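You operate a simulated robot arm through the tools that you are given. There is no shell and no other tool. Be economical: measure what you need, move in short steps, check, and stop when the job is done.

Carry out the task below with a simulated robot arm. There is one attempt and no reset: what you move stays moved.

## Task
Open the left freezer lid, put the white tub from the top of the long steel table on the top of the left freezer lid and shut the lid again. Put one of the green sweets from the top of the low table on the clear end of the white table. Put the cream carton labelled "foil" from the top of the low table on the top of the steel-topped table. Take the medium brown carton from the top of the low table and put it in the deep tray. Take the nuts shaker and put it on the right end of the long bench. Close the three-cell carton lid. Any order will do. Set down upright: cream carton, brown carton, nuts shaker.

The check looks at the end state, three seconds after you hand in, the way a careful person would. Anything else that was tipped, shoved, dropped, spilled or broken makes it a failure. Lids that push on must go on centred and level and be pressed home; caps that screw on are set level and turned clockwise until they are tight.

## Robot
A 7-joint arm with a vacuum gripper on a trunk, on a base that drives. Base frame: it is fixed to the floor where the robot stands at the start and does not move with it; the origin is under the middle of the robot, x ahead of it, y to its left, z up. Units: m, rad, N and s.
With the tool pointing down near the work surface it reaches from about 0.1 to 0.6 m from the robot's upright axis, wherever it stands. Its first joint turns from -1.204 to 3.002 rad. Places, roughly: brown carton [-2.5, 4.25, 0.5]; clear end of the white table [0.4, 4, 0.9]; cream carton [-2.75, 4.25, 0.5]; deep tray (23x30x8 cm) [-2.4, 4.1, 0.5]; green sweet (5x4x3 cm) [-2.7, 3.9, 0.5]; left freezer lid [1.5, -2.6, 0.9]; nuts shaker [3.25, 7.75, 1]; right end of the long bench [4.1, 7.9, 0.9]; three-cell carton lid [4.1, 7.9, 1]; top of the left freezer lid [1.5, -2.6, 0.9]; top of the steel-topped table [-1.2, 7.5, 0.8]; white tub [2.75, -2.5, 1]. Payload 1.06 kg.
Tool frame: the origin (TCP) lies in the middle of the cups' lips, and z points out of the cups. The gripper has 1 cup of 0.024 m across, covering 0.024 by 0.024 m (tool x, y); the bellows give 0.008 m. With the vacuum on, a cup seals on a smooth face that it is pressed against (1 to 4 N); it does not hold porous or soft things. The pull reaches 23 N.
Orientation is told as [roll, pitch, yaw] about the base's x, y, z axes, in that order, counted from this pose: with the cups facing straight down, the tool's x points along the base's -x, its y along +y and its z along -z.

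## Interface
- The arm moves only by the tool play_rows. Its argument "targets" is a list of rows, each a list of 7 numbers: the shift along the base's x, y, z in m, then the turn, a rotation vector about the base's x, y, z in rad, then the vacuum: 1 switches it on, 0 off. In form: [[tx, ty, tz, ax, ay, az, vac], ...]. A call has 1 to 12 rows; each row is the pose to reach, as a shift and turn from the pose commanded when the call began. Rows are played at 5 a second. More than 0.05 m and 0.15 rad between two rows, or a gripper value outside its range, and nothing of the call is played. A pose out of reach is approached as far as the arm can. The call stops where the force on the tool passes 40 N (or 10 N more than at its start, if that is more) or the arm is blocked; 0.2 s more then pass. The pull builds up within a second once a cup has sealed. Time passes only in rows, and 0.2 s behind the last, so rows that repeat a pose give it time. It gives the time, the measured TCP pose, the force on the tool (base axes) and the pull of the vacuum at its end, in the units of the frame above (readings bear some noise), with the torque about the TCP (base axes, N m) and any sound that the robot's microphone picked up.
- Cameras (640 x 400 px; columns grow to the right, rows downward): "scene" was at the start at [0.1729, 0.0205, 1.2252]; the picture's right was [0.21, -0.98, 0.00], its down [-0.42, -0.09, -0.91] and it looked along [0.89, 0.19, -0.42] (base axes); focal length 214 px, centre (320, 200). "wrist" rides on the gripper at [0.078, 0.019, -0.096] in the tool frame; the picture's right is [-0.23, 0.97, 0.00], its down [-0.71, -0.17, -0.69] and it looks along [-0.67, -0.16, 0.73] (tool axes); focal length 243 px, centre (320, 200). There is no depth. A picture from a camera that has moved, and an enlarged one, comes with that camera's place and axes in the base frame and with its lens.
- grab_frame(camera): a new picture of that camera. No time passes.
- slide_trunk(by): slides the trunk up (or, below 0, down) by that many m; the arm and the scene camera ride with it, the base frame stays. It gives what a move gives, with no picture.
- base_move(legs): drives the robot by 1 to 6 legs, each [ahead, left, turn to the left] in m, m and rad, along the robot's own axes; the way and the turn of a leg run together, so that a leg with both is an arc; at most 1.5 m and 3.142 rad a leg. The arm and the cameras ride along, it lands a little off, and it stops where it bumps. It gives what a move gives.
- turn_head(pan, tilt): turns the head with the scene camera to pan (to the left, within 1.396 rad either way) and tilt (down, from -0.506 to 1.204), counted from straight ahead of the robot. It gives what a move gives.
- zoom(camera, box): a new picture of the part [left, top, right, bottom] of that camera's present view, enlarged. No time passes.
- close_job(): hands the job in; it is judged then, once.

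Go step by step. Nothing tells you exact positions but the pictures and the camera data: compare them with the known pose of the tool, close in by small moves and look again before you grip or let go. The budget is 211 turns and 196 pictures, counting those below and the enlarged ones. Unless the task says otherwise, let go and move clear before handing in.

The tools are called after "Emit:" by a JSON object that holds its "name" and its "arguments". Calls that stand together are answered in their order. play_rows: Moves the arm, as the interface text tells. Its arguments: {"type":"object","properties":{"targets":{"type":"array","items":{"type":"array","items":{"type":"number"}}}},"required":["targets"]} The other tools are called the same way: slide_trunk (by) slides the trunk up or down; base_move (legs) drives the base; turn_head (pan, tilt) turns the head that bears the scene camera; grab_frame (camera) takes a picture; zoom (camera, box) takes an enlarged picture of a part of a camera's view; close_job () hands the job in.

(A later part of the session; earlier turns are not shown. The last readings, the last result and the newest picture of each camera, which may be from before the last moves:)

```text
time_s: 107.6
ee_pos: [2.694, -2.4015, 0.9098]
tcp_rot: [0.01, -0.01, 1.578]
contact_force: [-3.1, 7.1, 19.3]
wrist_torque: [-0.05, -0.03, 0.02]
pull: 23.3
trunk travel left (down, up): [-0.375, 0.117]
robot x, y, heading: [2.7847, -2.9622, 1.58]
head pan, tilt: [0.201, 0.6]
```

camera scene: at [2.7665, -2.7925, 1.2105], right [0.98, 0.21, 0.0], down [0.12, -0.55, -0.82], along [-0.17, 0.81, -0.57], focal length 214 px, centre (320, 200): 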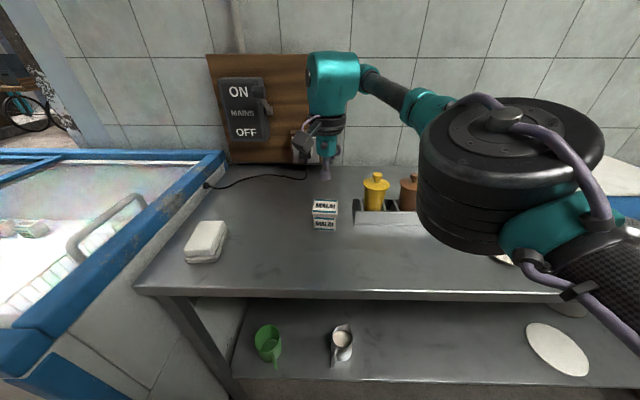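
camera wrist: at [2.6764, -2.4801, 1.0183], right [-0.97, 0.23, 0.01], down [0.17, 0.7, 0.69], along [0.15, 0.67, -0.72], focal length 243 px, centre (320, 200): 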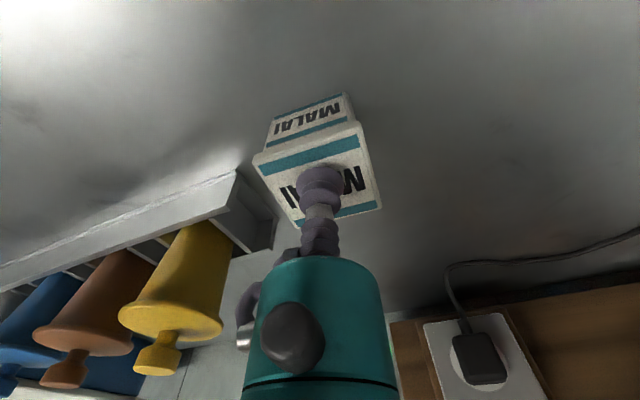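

Sealed. I lift the tub.

Emit:
{"name": "play_rows", "arguments": {"targets": [[0, 0, 0.01, 0, 0, 0, 1], [0, 0, 0.03, 0, 0, 0, 1], [0, 0, 0.07, 0, 0, 0, 1], [0, 0, 0.11, 0, 0, 0, 1], [0, 0, 0.15, 0, 0, 0, 1], [0, -0.04, 0.17, 0, 0, 0, 1], [-0.01, -0.08, 0.17, 0, 0, 0, 1], [-0.02, -0.12, 0.17, 0, 0, 0, 1], [-0.03, -0.16, 0.17, 0, 0, 0, 1], [-0.04, -0.2, 0.17, 0, 0, 0, 1], [-0.05, -0.24, 0.17, 0, 0, 0, 1]]}}

Emit:
{"name": "grab_frame", "arguments": {"camera": "scene"}}

```text
time_s: 110.0
ee_pos: [2.6447, -2.644, 1.0794]
tcp_rot: [0.008, -0.011, 1.578]
contact_force: [0.2, 0.0, -0.9]
wrist_torque: [-0.02, -0.03, -0.01]
pull: 22.8
out of reach, approached as far as the arm can: row 4, 5
trunk travel left (down, up): [-0.375, 0.117]
robot x, y, heading: [2.7876, -2.9628, 1.578]
head pan, tilt: [0.201, 0.6]
```

```text
159 pictures are left
camera scene: at [2.7667, -2.7928, 1.2106], right [0.98, 0.21, 0.0], down [0.12, -0.55, -0.83], along [-0.17, 0.81, -0.56], focal length 214 px, centre (320, 200)
```

scene: 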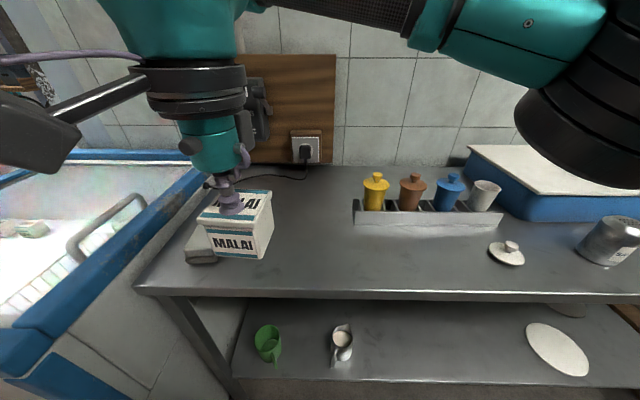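

The tub hangs securely. I drive back and left to the freezer.

Emit:
{"name": "base_move", "arguments": {"legs": [[-0.38, 0, 0], [0, 1.08, 0]]}}

Emit:
{"name": "turn_head", "arguments": {"pan": 0.0, "tilt": 0.8}}

Emit:
{"name": "grab_frame", "arguments": {"camera": "scene"}}

```text
time_s: 121.9
ee_pos: [1.5474, -3.0397, 1.079]
tcp_rot: [0.007, -0.009, 1.588]
contact_force: [-0.8, -1.5, -0.4]
wrist_torque: [0.0, 0.01, -0.04]
pull: 22.6
trunk travel left (down, up): [-0.375, 0.117]
robot x, y, heading: [1.6937, -3.3554, 1.59]
head pan, tilt: [0.201, 0.6]
```

```text
time_s: 122.6
ee_pos: [1.5464, -3.0399, 1.0787]
tcp_rot: [0.011, -0.009, 1.587]
contact_force: [-0.1, -0.5, -1.9]
wrist_torque: [-0.01, -0.04, 0.01]
pull: 22.8
trunk travel left (down, up): [-0.375, 0.117]
robot x, y, heading: [1.6937, -3.3538, 1.59]
head pan, tilt: [0.0, 0.799]
```

```text
158 pictures are left
camera scene: at [1.6883, -3.1939, 1.1937], right [1.0, 0.02, 0.0], down [0.01, -0.72, -0.7], along [-0.01, 0.7, -0.72], focal length 214 px, centre (320, 200)
```

scene: 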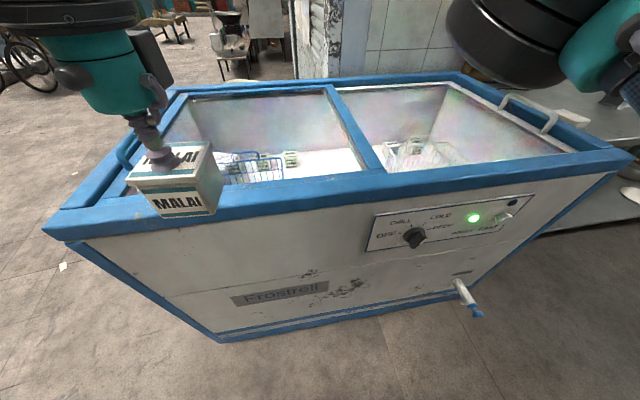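

I close in slightly, then carry the tub over the front-middle of the left pane.

Emit:
{"name": "base_move", "arguments": {"legs": [[0.075, 0, 0]]}}

Emit:
{"name": "play_rows", "arguments": {"targets": [[0.01, 0.045, 0, 0, 0, 0, 1], [0.02, 0.09, 0, 0, 0, 0, 1], [0.03, 0.135, 0, 0, 0, 0, 1], [0.04, 0.18, 0, 0, 0, 0, 1], [0.05, 0.215, 0, 0, 0, 0, 1], [0.05, 0.235, -0.03, 0, 0, 0, 1], [0.05, 0.235, -0.06, 0, 0, 0, 1], [0.05, 0.235, -0.09, 0, 0, 0, 1]]}}

Emit:
{"name": "grab_frame", "arguments": {"camera": "scene"}}

Emit:
{"name": "grab_frame", "arguments": {"camera": "wrist"}}

```text
time_s: 123.7
ee_pos: [1.545, -2.9656, 1.0784]
tcp_rot: [0.006, -0.009, 1.586]
contact_force: [0.2, 0.0, -1.3]
wrist_torque: [-0.03, 0.03, 0.02]
pull: 22.7
trunk travel left (down, up): [-0.375, 0.117]
robot x, y, heading: [1.6879, -3.2846, 1.594]
head pan, tilt: [0.0, 0.799]
```

```text
time_s: 125.5
ee_pos: [1.5967, -2.7295, 0.9895]
tcp_rot: [0.006, -0.009, 1.59]
contact_force: [0.2, 0.4, -1.3]
wrist_torque: [0.01, 0.01, 0.0]
pull: 23.1
trunk travel left (down, up): [-0.375, 0.117]
robot x, y, heading: [1.6917, -3.2837, 1.593]
head pan, tilt: [0.0, 0.799]
```

```text
157 pictures are left
camera scene: at [1.6869, -3.1193, 1.1937], right [1.0, 0.02, 0.0], down [0.01, -0.72, -0.7], along [-0.01, 0.7, -0.72], focal length 214 px, centre (320, 200)
```

scene: 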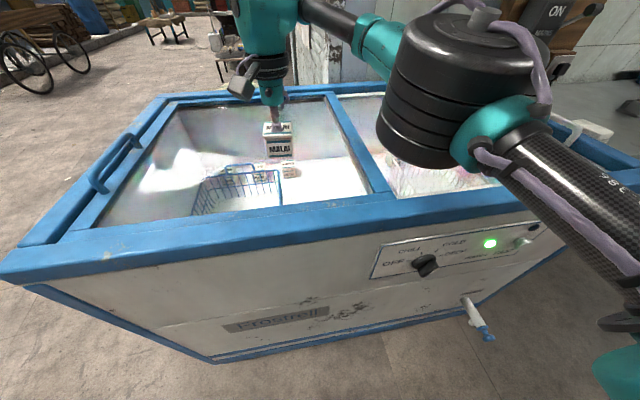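

```text
156 pictures are left
camera wrist: at [1.5788, -2.8092, 1.0839], right [-0.98, 0.22, 0.01], down [0.16, 0.7, 0.69], along [0.14, 0.68, -0.72], focal length 243 px, centre (320, 200)
```

wrist: 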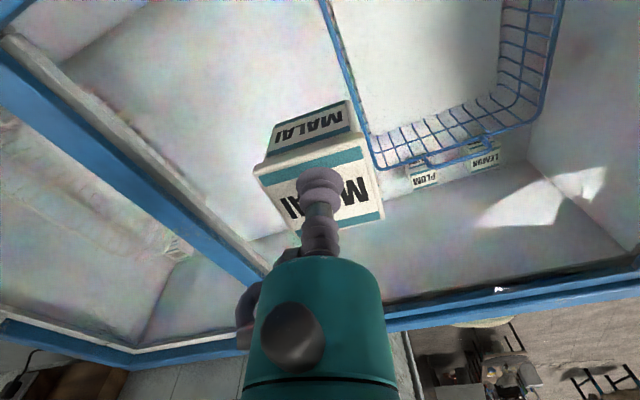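

Emit:
{"name": "play_rows", "arguments": {"targets": [[0, 0, -0.015, 0, 0, 0, 1], [0, 0, -0.025, 0, 0, 0, 1], [0, 0, -0.029, 0, 0, 0, 1], [0, 0, -0.033, 0, 0, 0, 1], [0, 0, -0.036, 0, 0, 0, 1], [0, 0, -0.039, 0, 0, 0, 1], [0, 0, -0.039, 0, 0, 0, 1]]}}

```text
time_s: 126.9
ee_pos: [1.5964, -2.7304, 0.9551]
tcp_rot: [0.015, -0.016, 1.587]
contact_force: [-0.1, 2.6, 16.1]
wrist_torque: [-0.2, -0.15, 0.01]
pull: 23.3
trunk travel left (down, up): [-0.375, 0.117]
robot x, y, heading: [1.6906, -3.2823, 1.588]
head pan, tilt: [0.0, 0.799]
stopped in row 7: the force on the tool passed its limit at 41 N (the readings are from after the stop); the commanded pose is now the measured one
```

Contact. I release, rise and check.

Emit:
{"name": "play_rows", "arguments": {"targets": [[0, 0, 0, 0, 0, 0, 0], [0, 0, 0.001, 0, 0, 0, 0], [0, 0, 0.003, 0, 0, 0, 0], [0, 0, 0.01, 0, 0, 0, 0], [0, 0, 0.03, 0, 0, 0, 0], [0, 0, 0.07, 0, 0, 0, 0], [0, 0, 0.11, 0, 0, 0, 0], [0, -0.03, 0.13, 0, 0, 0, 0]]}}

Emit:
{"name": "grab_frame", "arguments": {"camera": "wrist"}}

Emit:
{"name": "grab_frame", "arguments": {"camera": "scene"}}

```text
time_s: 128.7
ee_pos: [1.596, -2.7616, 1.0829]
tcp_rot: [0.011, -0.011, 1.59]
contact_force: [-0.4, 0.0, 0.3]
wrist_torque: [0.03, 0.0, -0.01]
pull: 0.1
out of reach, approached as far as the arm can: row 7
trunk travel left (down, up): [-0.375, 0.117]
robot x, y, heading: [1.6901, -3.2799, 1.586]
head pan, tilt: [0.0, 0.799]
```

```text
155 pictures are left
camera wrist: at [1.5787, -2.8408, 1.1787], right [-0.98, 0.22, 0.01], down [0.17, 0.7, 0.69], along [0.14, 0.68, -0.72], focal length 243 px, centre (320, 200)
```

wrist: 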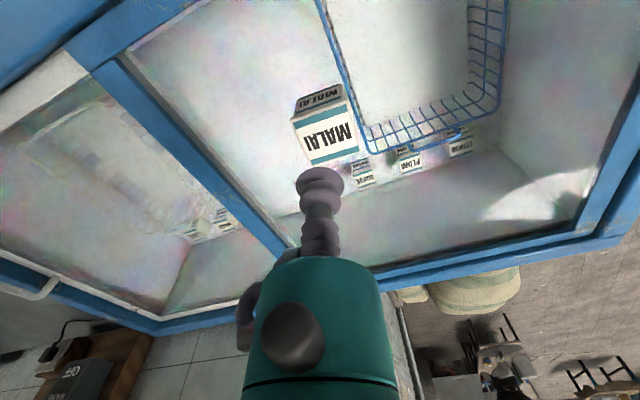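

```text
154 pictures are left
camera scene: at [1.6872, -3.1197, 1.1937], right [1.0, 0.02, 0.0], down [0.01, -0.72, -0.7], along [-0.01, 0.7, -0.72], focal length 214 px, centre (320, 200)
```

scene: 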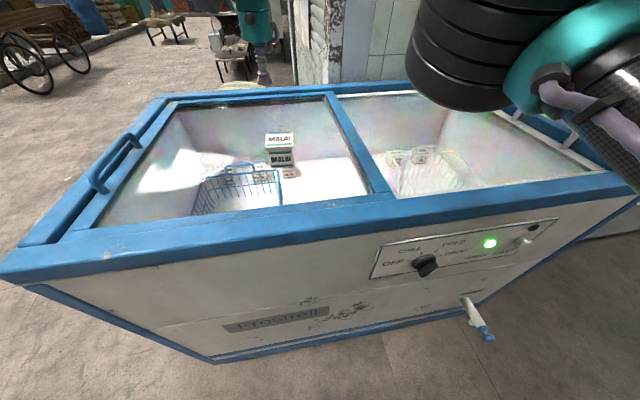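

The tub stands on the shut lid. Next the low table at about (-2.6, 4.1): I retract the arm and drive out west then north.

Emit:
{"name": "play_rows", "arguments": {"targets": [[0.0, -0.045, 0.0, 0, 0, 0, 0], [0.0, -0.09, 0.0, 0, 0, 0, 0], [0.0, -0.135, 0.0, 0, 0, 0, 0], [0.0, -0.18, 0.0, 0, 0, 0, 0], [0.0, -0.22, 0.0, 0, 0, 0, 0]]}}

Emit:
{"name": "base_move", "arguments": {"legs": [[-0.35, 0, 0], [0, 1.5, 0], [0, 1.3, 0], [1.5, 0, 0], [0.8, 0, 0]]}}

Emit:
{"name": "turn_head", "arguments": {"pan": 0.3, "tilt": 0.3}}

Emit:
{"name": "grab_frame", "arguments": {"camera": "scene"}}

```text
time_s: 129.9
ee_pos: [1.5952, -2.9786, 1.0815]
tcp_rot: [0.011, -0.014, 1.586]
contact_force: [0.8, 0.0, 0.3]
wrist_torque: [0.0, -0.01, 0.0]
pull: 0.0
trunk travel left (down, up): [-0.375, 0.117]
robot x, y, heading: [1.6907, -3.2855, 1.589]
head pan, tilt: [0.0, 0.799]
```

```text
time_s: 167.2
ee_pos: [-1.308, -1.1525, 1.0818]
tcp_rot: [0.011, -0.013, 1.599]
contact_force: [-0.3, -0.8, -0.6]
wrist_torque: [-0.01, -0.01, 0.0]
pull: 0.0
trunk travel left (down, up): [-0.375, 0.117]
robot x, y, heading: [-1.2068, -1.4579, 1.601]
head pan, tilt: [0.0, 0.799]
```

```text
time_s: 168.2
ee_pos: [-1.3078, -1.1533, 1.0816]
tcp_rot: [0.013, -0.015, 1.6]
contact_force: [0.2, 0.5, -1.0]
wrist_torque: [0.02, 0.03, -0.02]
pull: 0.1
trunk travel left (down, up): [-0.375, 0.117]
robot x, y, heading: [-1.2078, -1.4595, 1.599]
head pan, tilt: [0.3, 0.3]
```

```text
153 pictures are left
camera scene: at [-1.2406, -1.2853, 1.238], right [0.95, 0.33, 0.0], down [0.1, -0.28, -0.95], along [-0.31, 0.9, -0.3], focal length 214 px, centre (320, 200)
```

scene: 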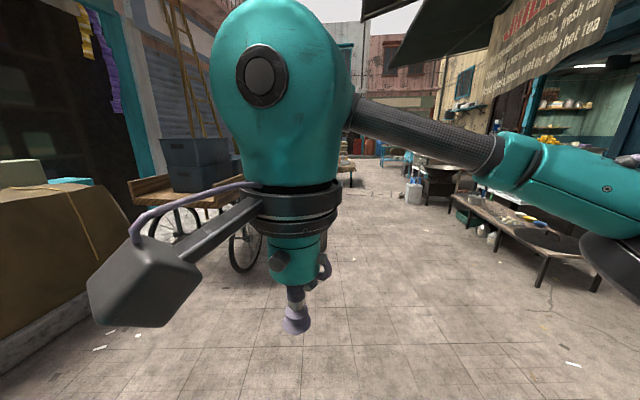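

The path north is free along x≈-1.2. I continue.

Emit:
{"name": "base_move", "arguments": {"legs": [[1.5, 0, 0], [1.5, 0, 0], [0.4, 0, 0]]}}

Emit:
{"name": "turn_head", "arguments": {"pan": 0.6, "tilt": 0.35}}

Emit:
{"name": "grab_frame", "arguments": {"camera": "scene"}}

Emit:
{"name": "turn_head", "arguments": {"pan": -0.3, "tilt": 0.3}}

Emit:
{"name": "grab_frame", "arguments": {"camera": "scene"}}

```text
time_s: 184.7
ee_pos: [-1.498, 2.2454, 1.0826]
tcp_rot: [0.012, -0.015, 1.635]
contact_force: [0.2, 0.6, -0.2]
wrist_torque: [0.0, -0.01, -0.01]
pull: 0.1
trunk travel left (down, up): [-0.375, 0.117]
robot x, y, heading: [-1.3856, 1.9475, 1.637]
head pan, tilt: [0.3, 0.3]
```

```text
time_s: 185.5
ee_pos: [-1.4983, 2.2456, 1.0813]
tcp_rot: [0.013, -0.014, 1.636]
contact_force: [-0.2, -0.4, -0.3]
wrist_torque: [-0.02, -0.02, 0.01]
pull: 0.0
trunk travel left (down, up): [-0.375, 0.117]
robot x, y, heading: [-1.3912, 1.9457, 1.641]
head pan, tilt: [0.6, 0.351]
```

```text
152 pictures are left
camera scene: at [-1.4511, 2.102, 1.2333], right [0.79, 0.62, 0.0], down [0.21, -0.27, -0.94], along [-0.58, 0.74, -0.34], focal length 214 px, centre (320, 200)
```

scene: 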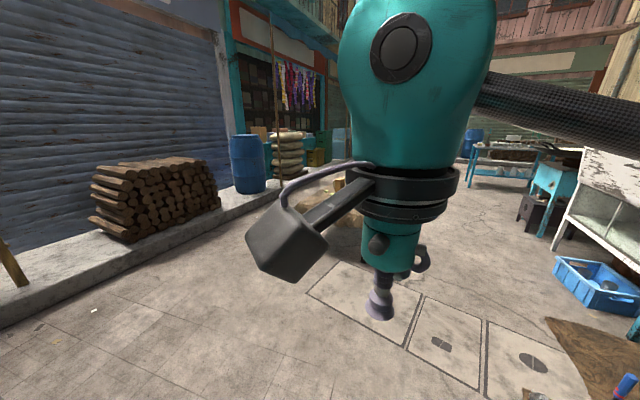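

```text
time_s: 186.7
ee_pos: [-1.4988, 2.2462, 1.0822]
tcp_rot: [0.011, -0.013, 1.636]
contact_force: [0.3, -0.1, -0.3]
wrist_torque: [0.0, -0.03, 0.01]
pull: 0.1
trunk travel left (down, up): [-0.375, 0.117]
robot x, y, heading: [-1.3888, 1.9459, 1.636]
head pan, tilt: [-0.3, 0.3]
```

```text
151 pictures are left
camera scene: at [-1.372, 2.1196, 1.238], right [0.97, -0.23, 0.0], down [-0.07, -0.29, -0.96], along [0.22, 0.93, -0.3], focal length 214 px, centre (320, 200)
```

scene: 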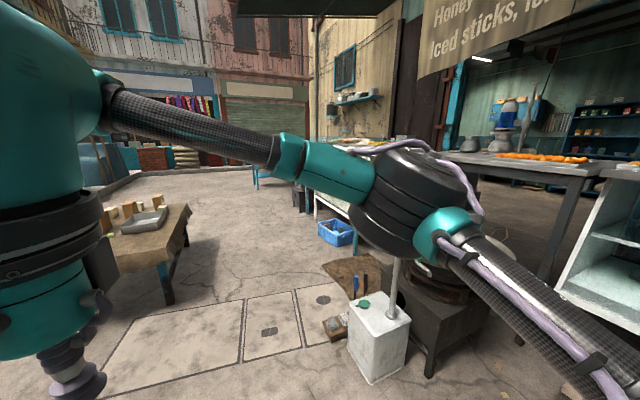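

The low table is ahead-left. I drive closer and turn toward it.

Emit:
{"name": "base_move", "arguments": {"legs": [[0.8, 0, 0.45]]}}

Emit:
{"name": "turn_head", "arguments": {"pan": 0.0, "tilt": 0.5}}

Emit:
{"name": "grab_frame", "arguments": {"camera": "scene"}}

```text
time_s: 191.1
ee_pos: [-1.8533, 2.9347, 1.0807]
tcp_rot: [0.014, -0.014, 2.093]
contact_force: [-0.4, -0.1, -0.4]
wrist_torque: [-0.04, 0.0, -0.03]
pull: 0.1
trunk travel left (down, up): [-0.375, 0.117]
robot x, y, heading: [-1.6196, 2.715, 2.093]
head pan, tilt: [-0.3, 0.3]
```

```text
time_s: 191.9
ee_pos: [-1.8529, 2.9323, 1.0815]
tcp_rot: [0.013, -0.012, 2.094]
contact_force: [0.7, -0.3, 0.2]
wrist_torque: [0.01, -0.04, -0.02]
pull: 0.0
trunk travel left (down, up): [-0.375, 0.117]
robot x, y, heading: [-1.6199, 2.711, 2.094]
head pan, tilt: [0.0, 0.499]
```

```text
150 pictures are left
camera scene: at [-1.7083, 2.8646, 1.2197], right [0.87, 0.5, 0.0], down [0.24, -0.41, -0.88], along [-0.44, 0.76, -0.48], focal length 214 px, centre (320, 200)
```

scene: 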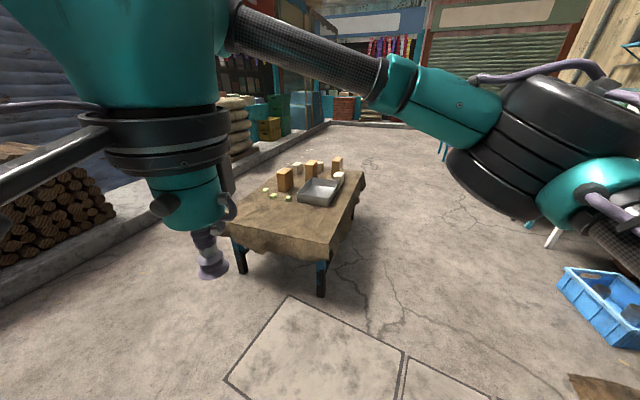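

Emit:
{"name": "zoom", "arguments": {"camera": "scene", "box": [210, 140, 380, 246]}}

```text
3.76 times, centred on (295, 193) of scene
camera zoom: at [-1.7083, 2.8646, 1.2197], right [0.87, 0.5, 0.0], down [0.24, -0.41, -0.88], along [-0.44, 0.76, -0.48], focal length 807 px, centre (414, 226)
```

zoom: 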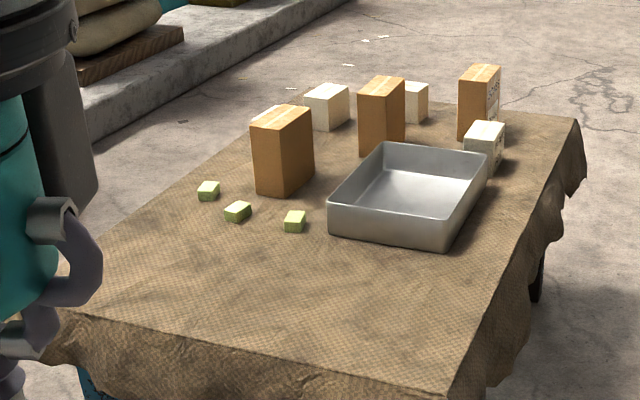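

I count three brown cartons, several cream ones, three green sweets and the tray. Many are nearest the table's west edge, where there is free floor, so I drive around to that side.

Emit:
{"name": "base_move", "arguments": {"legs": [[0, 0, -1.89], [-1.2, 0.27, 0], [-0.556, 0.127, 0], [0.1, 1.2, 0]]}}

Emit:
{"name": "turn_head", "arguments": {"pan": -0.2, "tilt": 0.6}}

Emit:
{"name": "grab_frame", "arguments": {"camera": "scene"}}

```text
time_s: 215.7
ee_pos: [-3.2978, 4.0562, 1.0809]
tcp_rot: [0.012, -0.014, 0.216]
contact_force: [0.3, -0.2, 0.8]
wrist_torque: [0.01, 0.03, 0.02]
pull: 0.0
trunk travel left (down, up): [-0.375, 0.117]
robot x, y, heading: [-3.5769, 3.899, 0.218]
head pan, tilt: [0.0, 0.499]
```

```text
time_s: 216.4
ee_pos: [-3.2986, 4.0559, 1.081]
tcp_rot: [0.012, -0.015, 0.214]
contact_force: [0.7, -0.2, -0.4]
wrist_torque: [0.01, 0.0, 0.0]
pull: 0.1
trunk travel left (down, up): [-0.375, 0.117]
robot x, y, heading: [-3.5788, 3.9024, 0.22]
head pan, tilt: [-0.201, 0.6]
```

```text
148 pictures are left
camera scene: at [-3.4096, 3.9217, 1.2106], right [0.02, -1.0, 0.0], down [-0.56, -0.01, -0.83], along [0.83, 0.02, -0.56], focal length 214 px, centre (320, 200)
```

scene: 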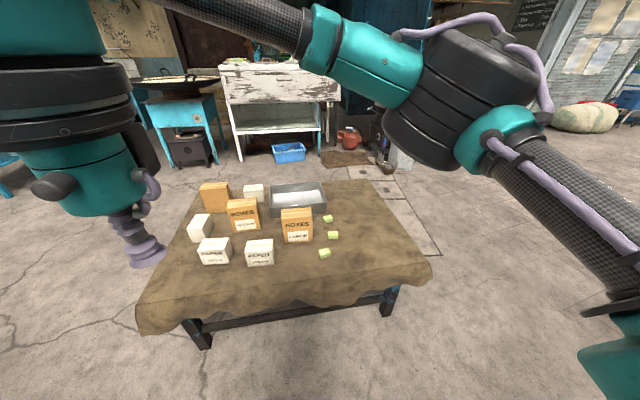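

Emit:
{"name": "zoom", "arguments": {"camera": "scene", "box": [180, 170, 350, 276]}}

Emit:
{"name": "turn_head", "arguments": {"pan": -0.5, "tilt": 1.2}}

Emit:
{"name": "grab_frame", "arguments": {"camera": "scene"}}

```text
3.76 times, centred on (265, 223) of scene
camera zoom: at [-3.4096, 3.9217, 1.2106], right [0.02, -1.0, 0.0], down [-0.56, -0.01, -0.83], along [0.83, 0.02, -0.56], focal length 807 px, centre (527, 113)
```

zoom: 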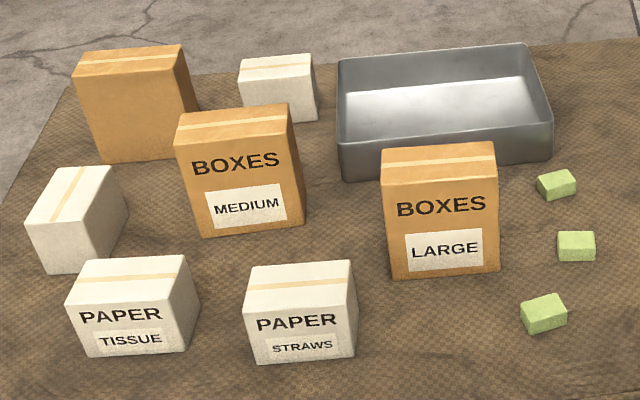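

```text
time_s: 217.4
ee_pos: [-3.2978, 4.0559, 1.0809]
tcp_rot: [0.012, -0.014, 0.215]
contact_force: [0.7, 0.2, 0.3]
wrist_torque: [-0.01, 0.03, 0.01]
pull: 0.1
trunk travel left (down, up): [-0.375, 0.117]
robot x, y, heading: [-3.5768, 3.8996, 0.225]
head pan, tilt: [-0.499, 1.201]
```

```text
146 pictures are left
camera scene: at [-3.4442, 3.9046, 1.166], right [-0.28, -0.96, 0.0], down [-0.9, 0.26, -0.36], along [0.35, -0.1, -0.93], focal length 214 px, centre (320, 200)
```

scene: 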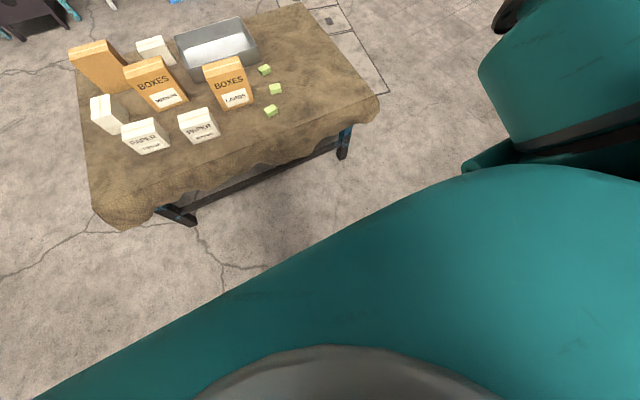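

Brown MEDIUM is found; among cream ones I read TISSUE and STRAWS. The FOIL label must be on one of the other two; I look closer.

Emit:
{"name": "turn_head", "arguments": {"pan": 0.0, "tilt": 0.6}}

Emit:
{"name": "zoom", "arguments": {"camera": "scene", "box": [210, 170, 330, 245]}}

Emit:
{"name": "grab_frame", "arguments": {"camera": "wrist"}}

```text
time_s: 218.4
ee_pos: [-3.2989, 4.0565, 1.081]
tcp_rot: [0.012, -0.013, 0.217]
contact_force: [0.3, 0.5, -1.5]
wrist_torque: [-0.02, -0.02, -0.03]
pull: 0.1
trunk travel left (down, up): [-0.375, 0.117]
robot x, y, heading: [-3.5785, 3.8986, 0.223]
head pan, tilt: [0.0, 0.6]
```

```text
5.33 times, centred on (270, 208) of scene
camera zoom: at [-3.4117, 3.9392, 1.2105], right [0.22, -0.98, 0.0], down [-0.55, -0.12, -0.82], along [0.81, 0.18, -0.57], focal length 1144 px, centre (587, 160)
```

zoom: 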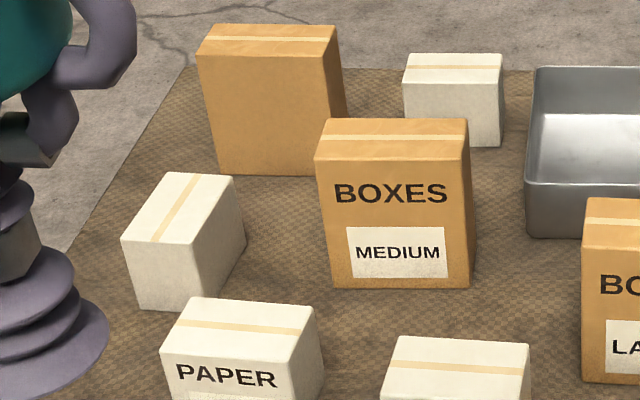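

```text
144 pictures are left
camera wrist: at [-3.3802, 4.0563, 1.1759], right [0.02, 1.0, 0.01], down [0.72, -0.02, 0.69], along [0.69, 0.0, -0.72], focal length 243 px, centre (320, 200)
```

wrist: 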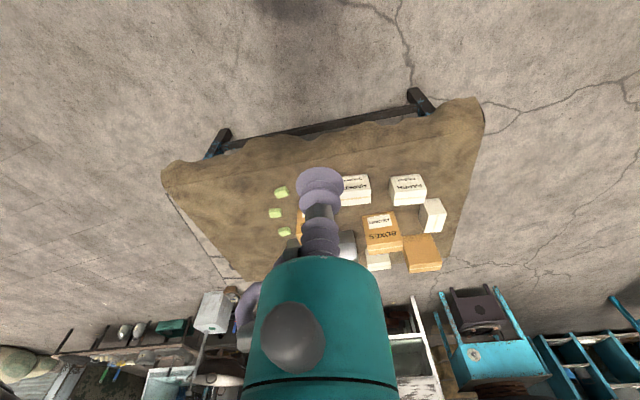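

I take the north way round, to read the north-facing label and reach the east side, where the tray and MEDIUM carton are reachable.

Emit:
{"name": "base_move", "arguments": {"legs": [[0.25, 1.45, 0], [1.0, -0.1, 0], [0, 0, -1.6]]}}

Emit:
{"name": "turn_head", "arguments": {"pan": 0.0, "tilt": 0.6}}

Emit:
{"name": "grab_frame", "arguments": {"camera": "scene"}}

```text
time_s: 240.0
ee_pos: [-2.5078, 5.2246, 1.0811]
tcp_rot: [0.012, -0.015, -1.345]
contact_force: [0.6, -0.6, 0.6]
wrist_torque: [0.0, -0.01, 0.03]
pull: 0.0
trunk travel left (down, up): [-0.375, 0.117]
robot x, y, heading: [-2.6663, 5.5066, -1.344]
head pan, tilt: [0.0, 0.6]
```

```text
time_s: 240.6
ee_pos: [-2.508, 5.2265, 1.0813]
tcp_rot: [0.011, -0.014, -1.347]
contact_force: [0.3, 0.0, -0.1]
wrist_torque: [-0.02, 0.02, -0.01]
pull: 0.0
trunk travel left (down, up): [-0.375, 0.117]
robot x, y, heading: [-2.6634, 5.5021, -1.346]
head pan, tilt: [0.0, 0.6]
```

```text
143 pictures are left
camera scene: at [-2.6273, 5.3394, 1.2106], right [-0.97, -0.22, 0.0], down [-0.13, 0.55, -0.83], along [0.19, -0.8, -0.56], focal length 214 px, centre (320, 200)
```

scene: 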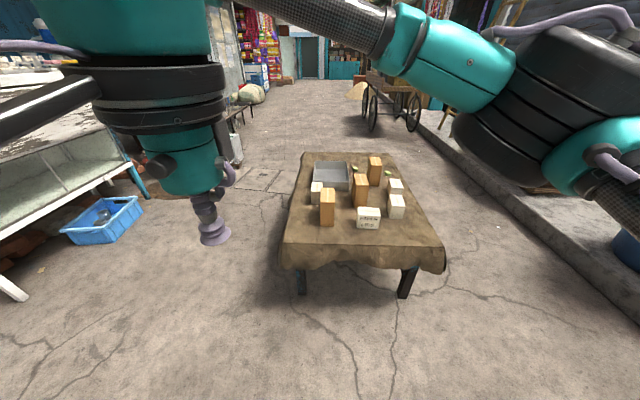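

Emit:
{"name": "zoom", "arguments": {"camera": "scene", "box": [270, 145, 440, 251]}}

```text
3.76 times, centred on (355, 198) of scene
camera zoom: at [-2.6273, 5.3394, 1.2106], right [-0.97, -0.22, 0.0], down [-0.13, 0.55, -0.83], along [0.19, -0.8, -0.56], focal length 807 px, centre (188, 208)
```

zoom: 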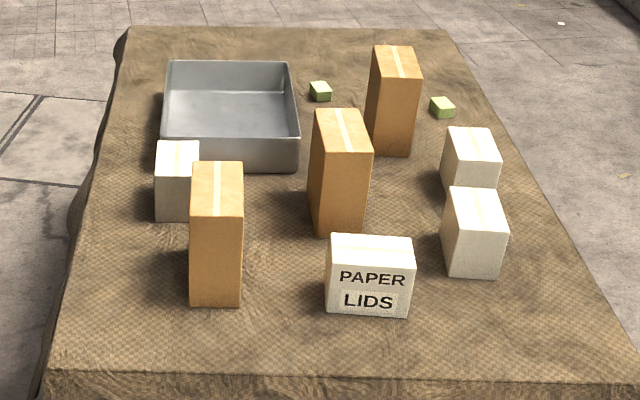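

That one is LIDS, so the cream carton by the tray must be FOIL (label facing east). I drive around to the east side and check.

Emit:
{"name": "base_move", "arguments": {"legs": [[0.1, 1.0, 0], [0, 0, -1.6], [0, 1.1, 0]]}}

Emit:
{"name": "turn_head", "arguments": {"pan": 0.0, "tilt": 0.5}}

Emit:
{"name": "grab_frame", "arguments": {"camera": "scene"}}

```text
time_s: 263.2
ee_pos: [-1.7224, 4.3993, 1.0808]
tcp_rot: [0.012, -0.015, -2.936]
contact_force: [0.0, -0.4, 0.1]
wrist_torque: [0.01, 0.0, 0.0]
pull: 0.0
trunk travel left (down, up): [-0.375, 0.117]
robot x, y, heading: [-1.4421, 4.5523, -2.935]
head pan, tilt: [0.0, 0.6]
```

```text
time_s: 263.9
ee_pos: [-1.7232, 4.3996, 1.0813]
tcp_rot: [0.012, -0.013, -2.936]
contact_force: [-0.1, -0.4, -0.3]
wrist_torque: [0.01, -0.02, 0.01]
pull: 0.1
trunk travel left (down, up): [-0.375, 0.117]
robot x, y, heading: [-1.4434, 4.5511, -2.937]
head pan, tilt: [0.0, 0.499]
```

```text
141 pictures are left
camera scene: at [-1.6114, 4.517, 1.2196], right [-0.21, 0.98, 0.0], down [0.47, 0.1, -0.88], along [-0.86, -0.18, -0.48], focal length 214 px, centre (320, 200)
```

scene: 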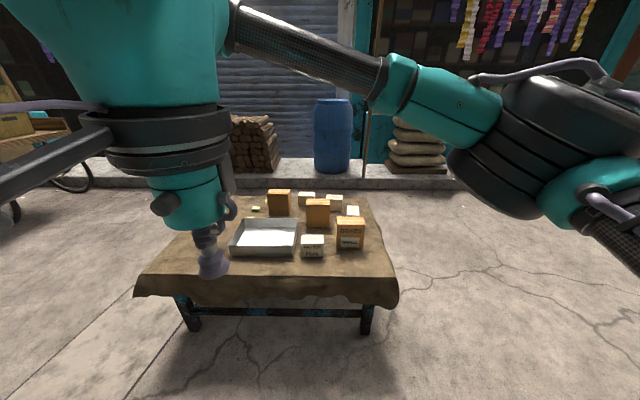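

I drive up to the table edge and lower the trunk, then look.

Emit:
{"name": "base_move", "arguments": {"legs": [[0.42, 0.03, 0]]}}

Emit:
{"name": "slide_trunk", "arguments": {"by": -0.2}}

Emit:
{"name": "turn_head", "arguments": {"pan": 0.0, "tilt": 0.7}}

Emit:
{"name": "grab_frame", "arguments": {"camera": "scene"}}

Emit:
{"name": "grab_frame", "arguments": {"camera": "wrist"}}

```text
time_s: 266.4
ee_pos: [-2.1222, 4.284, 1.081]
tcp_rot: [0.01, -0.013, -2.933]
contact_force: [0.0, 0.1, -0.2]
wrist_torque: [0.01, -0.03, -0.01]
pull: 0.1
trunk travel left (down, up): [-0.375, 0.117]
robot x, y, heading: [-1.8357, 4.4395, -2.926]
head pan, tilt: [0.0, 0.499]
```

```text
time_s: 268.6
ee_pos: [-2.1192, 4.2842, 0.8809]
tcp_rot: [0.011, -0.014, -2.935]
contact_force: [0.2, -0.7, -0.5]
wrist_torque: [-0.01, 0.02, -0.01]
pull: 0.1
trunk travel left (down, up): [-0.175, 0.317]
robot x, y, heading: [-1.8402, 4.4347, -2.928]
head pan, tilt: [0.0, 0.499]
```

```text
time_s: 269.3
ee_pos: [-2.1214, 4.2851, 0.8812]
tcp_rot: [0.013, -0.014, -2.933]
contact_force: [0.4, 0.7, -0.2]
wrist_torque: [-0.01, -0.01, 0.05]
pull: 0.0
trunk travel left (down, up): [-0.175, 0.317]
robot x, y, heading: [-1.8414, 4.4368, -2.937]
head pan, tilt: [0.0, 0.7]
```

```text
140 pictures are left
camera scene: at [-2.0542, 4.3923, 0.999], right [-0.21, 0.98, 0.0], down [0.63, 0.13, -0.77], along [-0.75, -0.16, -0.64], focal length 214 px, centre (320, 200)
```

scene: 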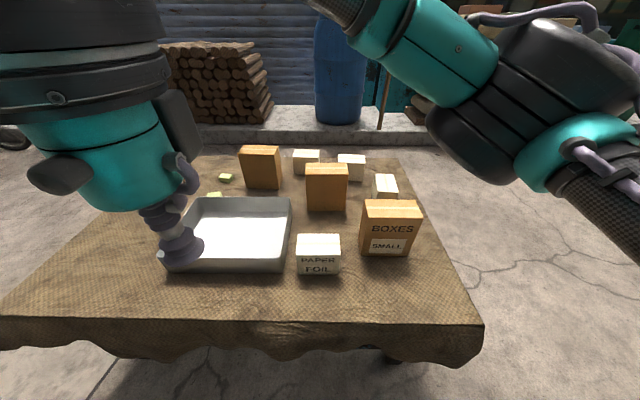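

```text
139 pictures are left
camera wrist: at [-2.04, 4.2833, 0.9759], right [-0.03, -1.0, 0.01], down [-0.72, 0.03, 0.69], along [-0.69, 0.01, -0.72], focal length 243 px, centre (320, 200)
```

wrist: 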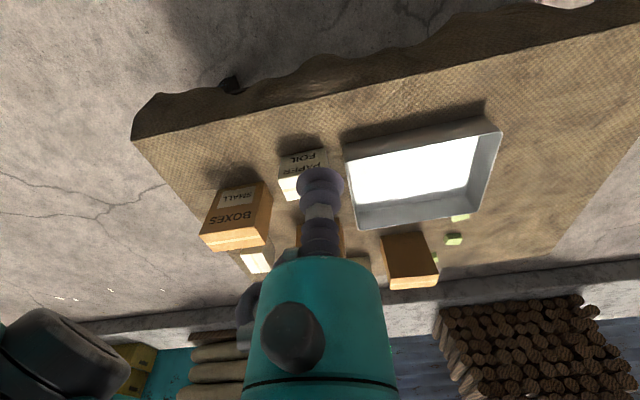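

FOIL is confirmed beside the tray; MEDIUM top is at about (-2.594, 4.30, 0.65). I look down to judge how near the base can come.

Emit:
{"name": "turn_head", "arguments": {"pan": 0.9, "tilt": 1.2}}

Emit:
{"name": "grab_frame", "arguments": {"camera": "scene"}}

```text
time_s: 270.5
ee_pos: [-2.1216, 4.2842, 0.8809]
tcp_rot: [0.011, -0.015, -2.935]
contact_force: [3.7, -9.1, -12.8]
wrist_torque: [1.02, 1.72, -0.99]
pull: 0.0
trunk travel left (down, up): [-0.175, 0.317]
robot x, y, heading: [-1.8369, 4.4337, -2.935]
head pan, tilt: [0.901, 1.201]
```

```text
138 pictures are left
camera scene: at [-1.9976, 4.3588, 0.9642], right [-0.89, 0.46, 0.0], down [0.43, 0.82, -0.38], along [-0.18, -0.34, -0.92], focal length 214 px, centre (320, 200)
```

scene: 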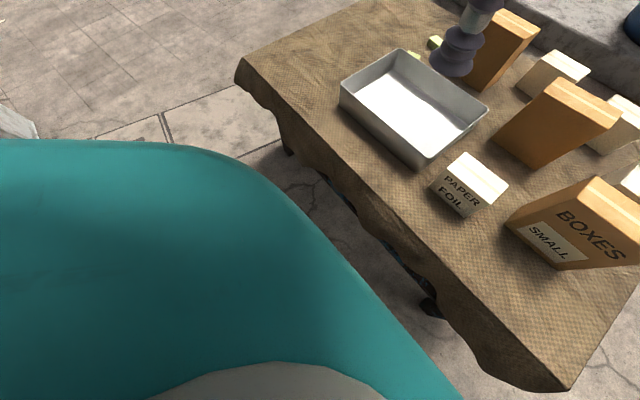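

The body has about 0.1 m of room left to the cloth. I turn the head back and creep forward.

Emit:
{"name": "turn_head", "arguments": {"pan": 0.1, "tilt": 0.7}}

Emit:
{"name": "base_move", "arguments": {"legs": [[0.08, 0.0, 0]]}}

Emit:
{"name": "turn_head", "arguments": {"pan": -0.5, "tilt": 1.2}}

Emit:
{"name": "grab_frame", "arguments": {"camera": "scene"}}

```text
time_s: 271.7
ee_pos: [-2.1211, 4.2833, 0.8825]
tcp_rot: [0.012, -0.013, -2.935]
contact_force: [0.5, 0.6, -0.8]
wrist_torque: [0.0, -0.02, -0.03]
pull: 0.1
trunk travel left (down, up): [-0.175, 0.317]
robot x, y, heading: [-1.8372, 4.4416, -2.934]
head pan, tilt: [0.099, 0.7]
```

```text
time_s: 272.7
ee_pos: [-2.2001, 4.2682, 0.8812]
tcp_rot: [0.014, -0.013, -2.934]
contact_force: [0.4, 0.6, 0.2]
wrist_torque: [-0.02, 0.0, -0.01]
pull: 0.1
trunk travel left (down, up): [-0.175, 0.317]
robot x, y, heading: [-1.9191, 4.4195, -2.924]
head pan, tilt: [0.099, 0.7]
```

```text
time_s: 273.7
ee_pos: [-2.1995, 4.2662, 0.8811]
tcp_rot: [0.011, -0.015, -2.931]
contact_force: [-0.8, -0.3, 0.4]
wrist_torque: [0.0, -0.01, 0.0]
pull: 0.1
trunk travel left (down, up): [-0.175, 0.317]
robot x, y, heading: [-1.9152, 4.4181, -2.933]
head pan, tilt: [-0.499, 1.201]
```

```text
137 pictures are left
camera scene: at [-2.1031, 4.4089, 0.963], right [0.28, 0.96, 0.0], down [0.89, -0.26, -0.36], along [-0.35, 0.1, -0.93], focal length 214 px, centre (320, 200)
```

scene: 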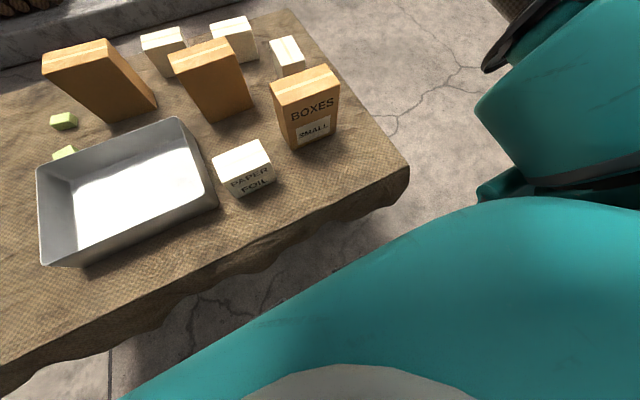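

I test the reach above the MEDIUM carton, staying well above everything.

Emit:
{"name": "turn_head", "arguments": {"pan": 0.0, "tilt": 0.7}}

Emit:
{"name": "play_rows", "arguments": {"targets": [[-0.045, 0.003, 0, 0, 0, 0, 0], [-0.09, 0.007, 0, 0, 0, 0, 0], [-0.135, 0.01, 0, 0, 0, 0, 0], [-0.18, 0.014, 0, 0, 0, 0, 0], [-0.225, 0.018, 0, 0, 0, 0, 0], [-0.27, 0.022, -0.02, 0, 0, 0, 0], [-0.31, 0.026, -0.04, 0, 0, 0, 0], [-0.35, 0.03, -0.06, 0, 0, 0, 0], [-0.394, 0.033, -0.08, 0, 0, 0, 0], [-0.394, 0.033, -0.12, 0, 0, 0, 0]]}}

Emit:
{"name": "grab_frame", "arguments": {"camera": "wrist"}}

Emit:
{"name": "grab_frame", "arguments": {"camera": "scene"}}

```text
time_s: 274.7
ee_pos: [-2.1993, 4.2672, 0.8814]
tcp_rot: [0.011, -0.012, -2.933]
contact_force: [0.7, -1.1, 0.1]
wrist_torque: [0.01, 0.0, 0.01]
pull: 0.1
trunk travel left (down, up): [-0.175, 0.317]
robot x, y, heading: [-1.915, 4.4192, -2.929]
head pan, tilt: [0.0, 0.7]
```

```text
time_s: 276.9
ee_pos: [-2.5663, 4.3201, 0.7544]
tcp_rot: [0.013, -0.015, -2.932]
contact_force: [-0.2, 0.2, 0.6]
wrist_torque: [0.01, -0.01, 0.02]
pull: 0.1
out of reach, approached as far as the arm can: row 9, 10
trunk travel left (down, up): [-0.175, 0.317]
robot x, y, heading: [-1.9199, 4.4208, -2.929]
head pan, tilt: [0.0, 0.7]
```

```text
136 pictures are left
camera wrist: at [-2.4853, 4.3191, 0.8487], right [-0.03, -1.0, 0.02], down [-0.72, 0.03, 0.69], along [-0.69, 0.01, -0.72], focal length 243 px, centre (320, 200)
```

wrist: 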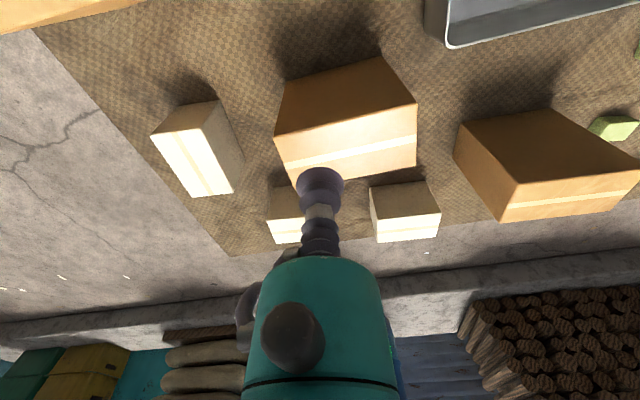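

```text
135 pictures are left
camera scene: at [-2.1336, 4.3759, 0.9986], right [-0.21, 0.98, 0.0], down [0.63, 0.13, -0.76], along [-0.75, -0.16, -0.65], focal length 214 px, centre (320, 200)
```

scene: 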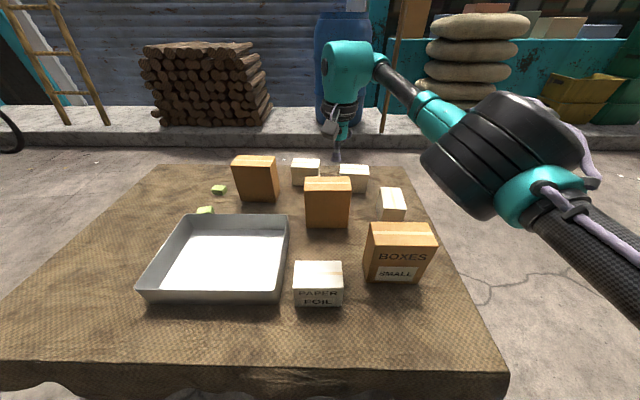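

Reach ends at 0.655 m; the carton's centre is near (-2.607, 4.295). I creep the base 5 cm closer.

Emit:
{"name": "base_move", "arguments": {"legs": [[0.055, 0.0, 0]]}}

Emit:
{"name": "grab_frame", "arguments": {"camera": "wrist"}}

```text
time_s: 277.8
ee_pos: [-2.6194, 4.3079, 0.7544]
tcp_rot: [0.011, -0.014, -2.93]
contact_force: [0.3, -0.3, -0.3]
wrist_torque: [0.01, 0.01, 0.0]
pull: 0.0
trunk travel left (down, up): [-0.175, 0.317]
robot x, y, heading: [-1.9705, 4.4056, -2.927]
head pan, tilt: [0.0, 0.7]
```

```text
134 pictures are left
camera wrist: at [-2.5384, 4.3068, 0.8494], right [-0.03, -1.0, 0.01], down [-0.72, 0.03, 0.69], along [-0.69, 0.01, -0.72], focal length 243 px, centre (320, 200)
```

wrist: 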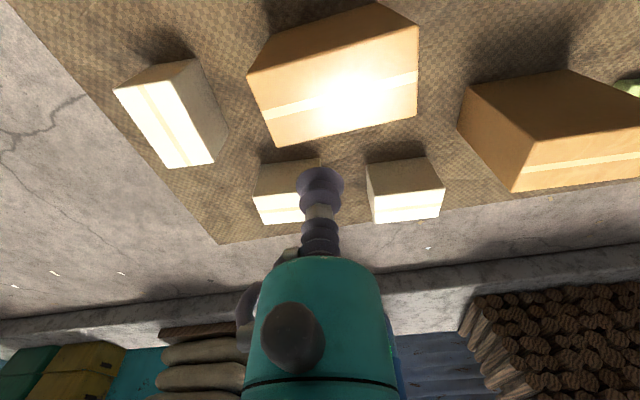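

Centre of the MEDIUM top is at about (-2.609, 4.291). I align and descend with vacuum on.

Emit:
{"name": "play_rows", "arguments": {"targets": [[0.01, -0.017, 0, 0, 0, 0, 0], [0.01, -0.017, -0.03, 0, 0, 0, 0], [0.01, -0.017, -0.06, 0, 0, 0, 0], [0.01, -0.017, -0.075, 0, 0, 0, 0], [0.01, -0.017, -0.082, 0, 0, 0, 1], [0.01, -0.017, -0.087, 0, 0, 0, 1], [0.01, -0.017, -0.091, 0, 0, 0, 1]]}}

Emit:
{"name": "grab_frame", "arguments": {"camera": "wrist"}}

```text
time_s: 279.4
ee_pos: [-2.6095, 4.2908, 0.6647]
tcp_rot: [0.01, -0.013, -2.932]
contact_force: [-0.1, -0.6, 0.3]
wrist_torque: [-0.02, 0.01, -0.01]
pull: 0.1
trunk travel left (down, up): [-0.175, 0.317]
robot x, y, heading: [-1.9707, 4.4043, -2.935]
head pan, tilt: [0.0, 0.7]
```

```text
133 pictures are left
camera wrist: at [-2.5285, 4.2898, 0.7583], right [-0.03, -1.0, 0.01], down [-0.72, 0.03, 0.69], along [-0.69, 0.01, -0.72], focal length 243 px, centre (320, 200)
```

wrist: 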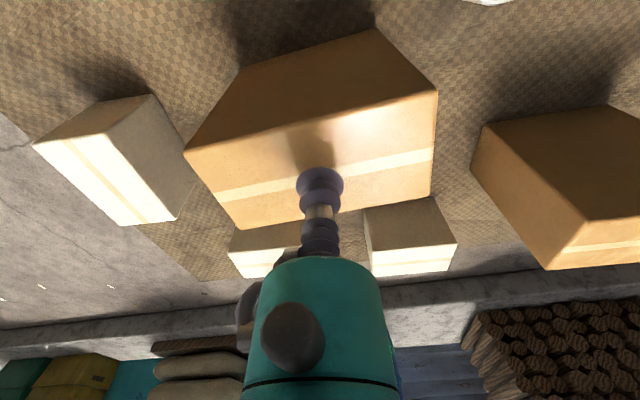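

Emit:
{"name": "play_rows", "arguments": {"targets": [[0, 0, -0.003, 0, 0, 0, 1], [0, 0, -0.006, 0, 0, 0, 1], [0, 0, -0.009, 0, 0, 0, 1], [0, 0, -0.012, 0, 0, 0, 1], [0, 0, -0.015, 0, 0, 0, 1], [0, 0, -0.018, 0, 0, 0, 1], [0, 0, -0.021, 0, 0, 0, 1], [0, 0, -0.024, 0, 0, 0, 1]]}}

```text
time_s: 281.2
ee_pos: [-2.6094, 4.2898, 0.6413]
tcp_rot: [0.011, -0.018, -2.932]
contact_force: [-4.5, -1.9, 22.7]
wrist_torque: [0.18, -0.15, 0.08]
pull: 22.8
trunk travel left (down, up): [-0.175, 0.317]
robot x, y, heading: [-1.9689, 4.4098, -2.934]
head pan, tilt: [0.0, 0.7]
```

Sealed. I lift it and carry it over the tray centre (≈(-2.387, 4.10)).

Emit:
{"name": "play_rows", "arguments": {"targets": [[0, 0, 0.01, 0, 0, 0, 1], [0, 0, 0.04, 0, 0, 0, 1], [0, 0, 0.08, 0, 0, 0, 1], [0.01, 0, 0.12, 0, 0, 0, 1], [0.03, -0.005, 0.16, 0, 0, 0, 1], [0.06, -0.035, 0.17, 0, 0, 0, 1], [0.09, -0.065, 0.17, 0, 0, 0, 1], [0.12, -0.095, 0.17, 0, 0, 0, 1], [0.15, -0.125, 0.17, 0, 0, 0, 1], [0.18, -0.155, 0.17, 0, 0, 0, 1], [0.21, -0.18, 0.17, 0, 0, 0, 1], [0.222, -0.19, 0.17, 0, 0, 0, 1]]}}

Emit:
{"name": "grab_frame", "arguments": {"camera": "wrist"}}

Emit:
{"name": "grab_frame", "arguments": {"camera": "scene"}}

```text
time_s: 283.8
ee_pos: [-2.3871, 4.1025, 0.8094]
tcp_rot: [0.009, -0.016, -2.935]
contact_force: [-0.3, -0.2, -4.1]
wrist_torque: [0.0, -0.04, 0.02]
pull: 23.0
trunk travel left (down, up): [-0.175, 0.317]
robot x, y, heading: [-1.9713, 4.409, -2.928]
head pan, tilt: [0.0, 0.7]
```

```text
132 pictures are left
camera wrist: at [-2.3051, 4.1015, 0.9042], right [-0.03, -1.0, 0.02], down [-0.72, 0.03, 0.69], along [-0.69, 0.01, -0.72], focal length 243 px, centre (320, 200)
```

wrist: 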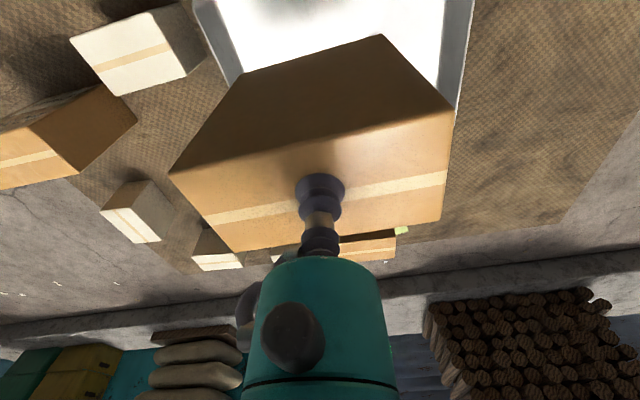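

```text
131 pictures are left
camera scene: at [-2.1866, 4.3636, 0.9989], right [-0.21, 0.98, 0.0], down [0.63, 0.13, -0.76], along [-0.75, -0.16, -0.64], focal length 214 px, centre (320, 200)
```

scene: 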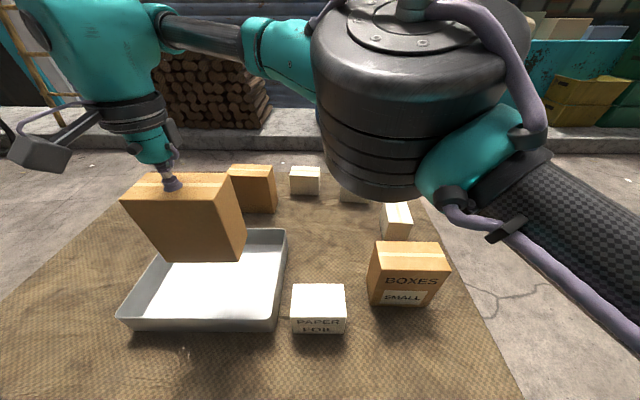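

The carton hangs centred over the tray. I lower it slowly.

Emit:
{"name": "play_rows", "arguments": {"targets": [[0, -0.006, -0.04, 0, 0, 0, 1], [0, -0.006, -0.08, 0, 0, 0, 1], [0, -0.006, -0.11, 0, 0, 0, 1], [0, -0.006, -0.13, 0, 0, 0, 1], [0, -0.006, -0.14, 0, 0, 0, 1], [0, -0.006, -0.145, 0, 0, 0, 1], [0, -0.006, -0.15, 0, 0, 0, 1], [0, -0.006, -0.153, 0, 0, 0, 1], [0, -0.006, -0.156, 0, 0, 0, 1], [0, -0.006, -0.159, 0, 0, 0, 1], [0, -0.006, -0.162, 0, 0, 0, 1], [0, -0.006, -0.165, 0, 0, 0, 1]]}}

Emit:
{"name": "grab_frame", "arguments": {"camera": "scene"}}

```text
time_s: 286.4
ee_pos: [-2.393, 4.1012, 0.6459]
tcp_rot: [0.014, -0.017, -2.931]
contact_force: [-3.0, -9.6, 25.2]
wrist_torque: [0.25, -0.08, -0.03]
pull: 23.3
out of reach, approached as far as the arm can: row 1, 2, 3, 4, 5, 6, 7, 8, 9, 10, 11, 12
trunk travel left (down, up): [-0.175, 0.317]
robot x, y, heading: [-1.9726, 4.4075, -2.93]
head pan, tilt: [0.0, 0.7]
```

```text
130 pictures are left
camera scene: at [-2.1857, 4.3637, 0.9993], right [-0.21, 0.98, 0.0], down [0.63, 0.13, -0.77], along [-0.75, -0.16, -0.64], focal length 214 px, centre (320, 200)
```

scene: 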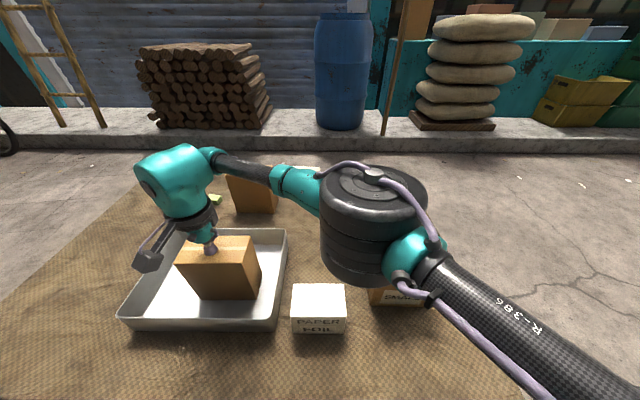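

It rests on the tray floor. I release and rise.

Emit:
{"name": "play_rows", "arguments": {"targets": [[0, 0, 0, 0, 0, 0, 0], [0, 0, 0.003, 0, 0, 0, 0], [0, 0, 0.006, 0, 0, 0, 0], [0, 0, 0.015, 0, 0, 0, 0], [0, 0.005, 0.05, 0, 0, 0, 0], [0, 0.005, 0.09, 0, 0, 0, 0], [0, 0.005, 0.13, 0, 0, 0, 0], [0.01, 0.04, 0.14, 0, 0, 0, 0], [0.015, 0.08, 0.14, 0, 0, 0, 0], [0.015, 0.12, 0.14, 0, 0, 0, 0], [0.015, 0.16, 0.14, 0, 0, 0, 0], [0.015, 0.2, 0.14, 0, 0, 0, 0]]}}

Emit:
{"name": "grab_frame", "arguments": {"camera": "wrist"}}

Emit:
{"name": "grab_frame", "arguments": {"camera": "scene"}}

```text
time_s: 289.0
ee_pos: [-2.3784, 4.2998, 0.7859]
tcp_rot: [0.011, -0.013, -2.934]
contact_force: [0.2, -0.3, 0.3]
wrist_torque: [0.01, 0.01, -0.01]
pull: 0.0
trunk travel left (down, up): [-0.175, 0.317]
robot x, y, heading: [-1.9682, 4.4081, -2.932]
head pan, tilt: [0.0, 0.7]
```

```text
129 pictures are left
camera wrist: at [-2.2975, 4.299, 0.8795], right [-0.03, -1.0, 0.01], down [-0.72, 0.03, 0.69], along [-0.69, 0.01, -0.72], focal length 243 px, centre (320, 200)
```

wrist: 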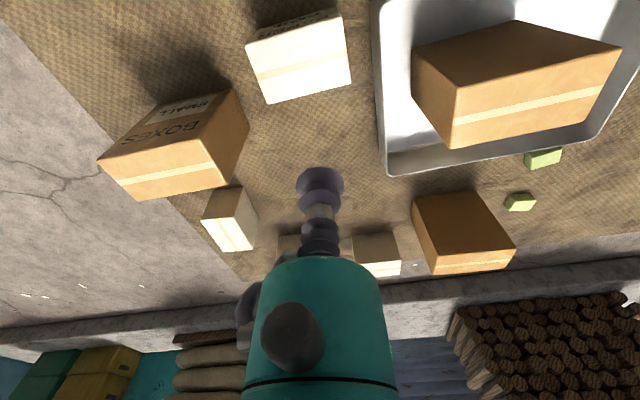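

```text
128 pictures are left
camera scene: at [-2.1866, 4.3636, 0.9989], right [-0.21, 0.98, 0.0], down [0.63, 0.13, -0.76], along [-0.75, -0.16, -0.64], focal length 214 px, centre (320, 200)
```

scene: 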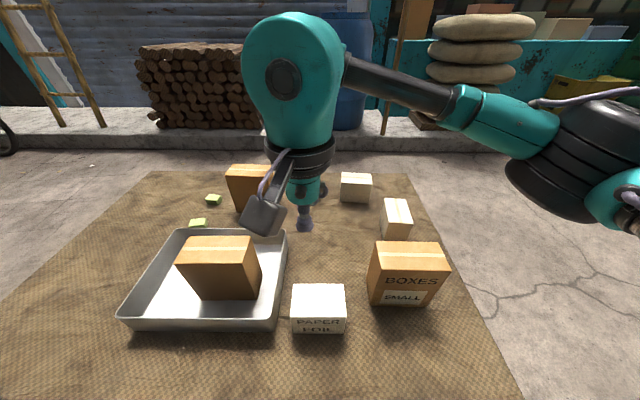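

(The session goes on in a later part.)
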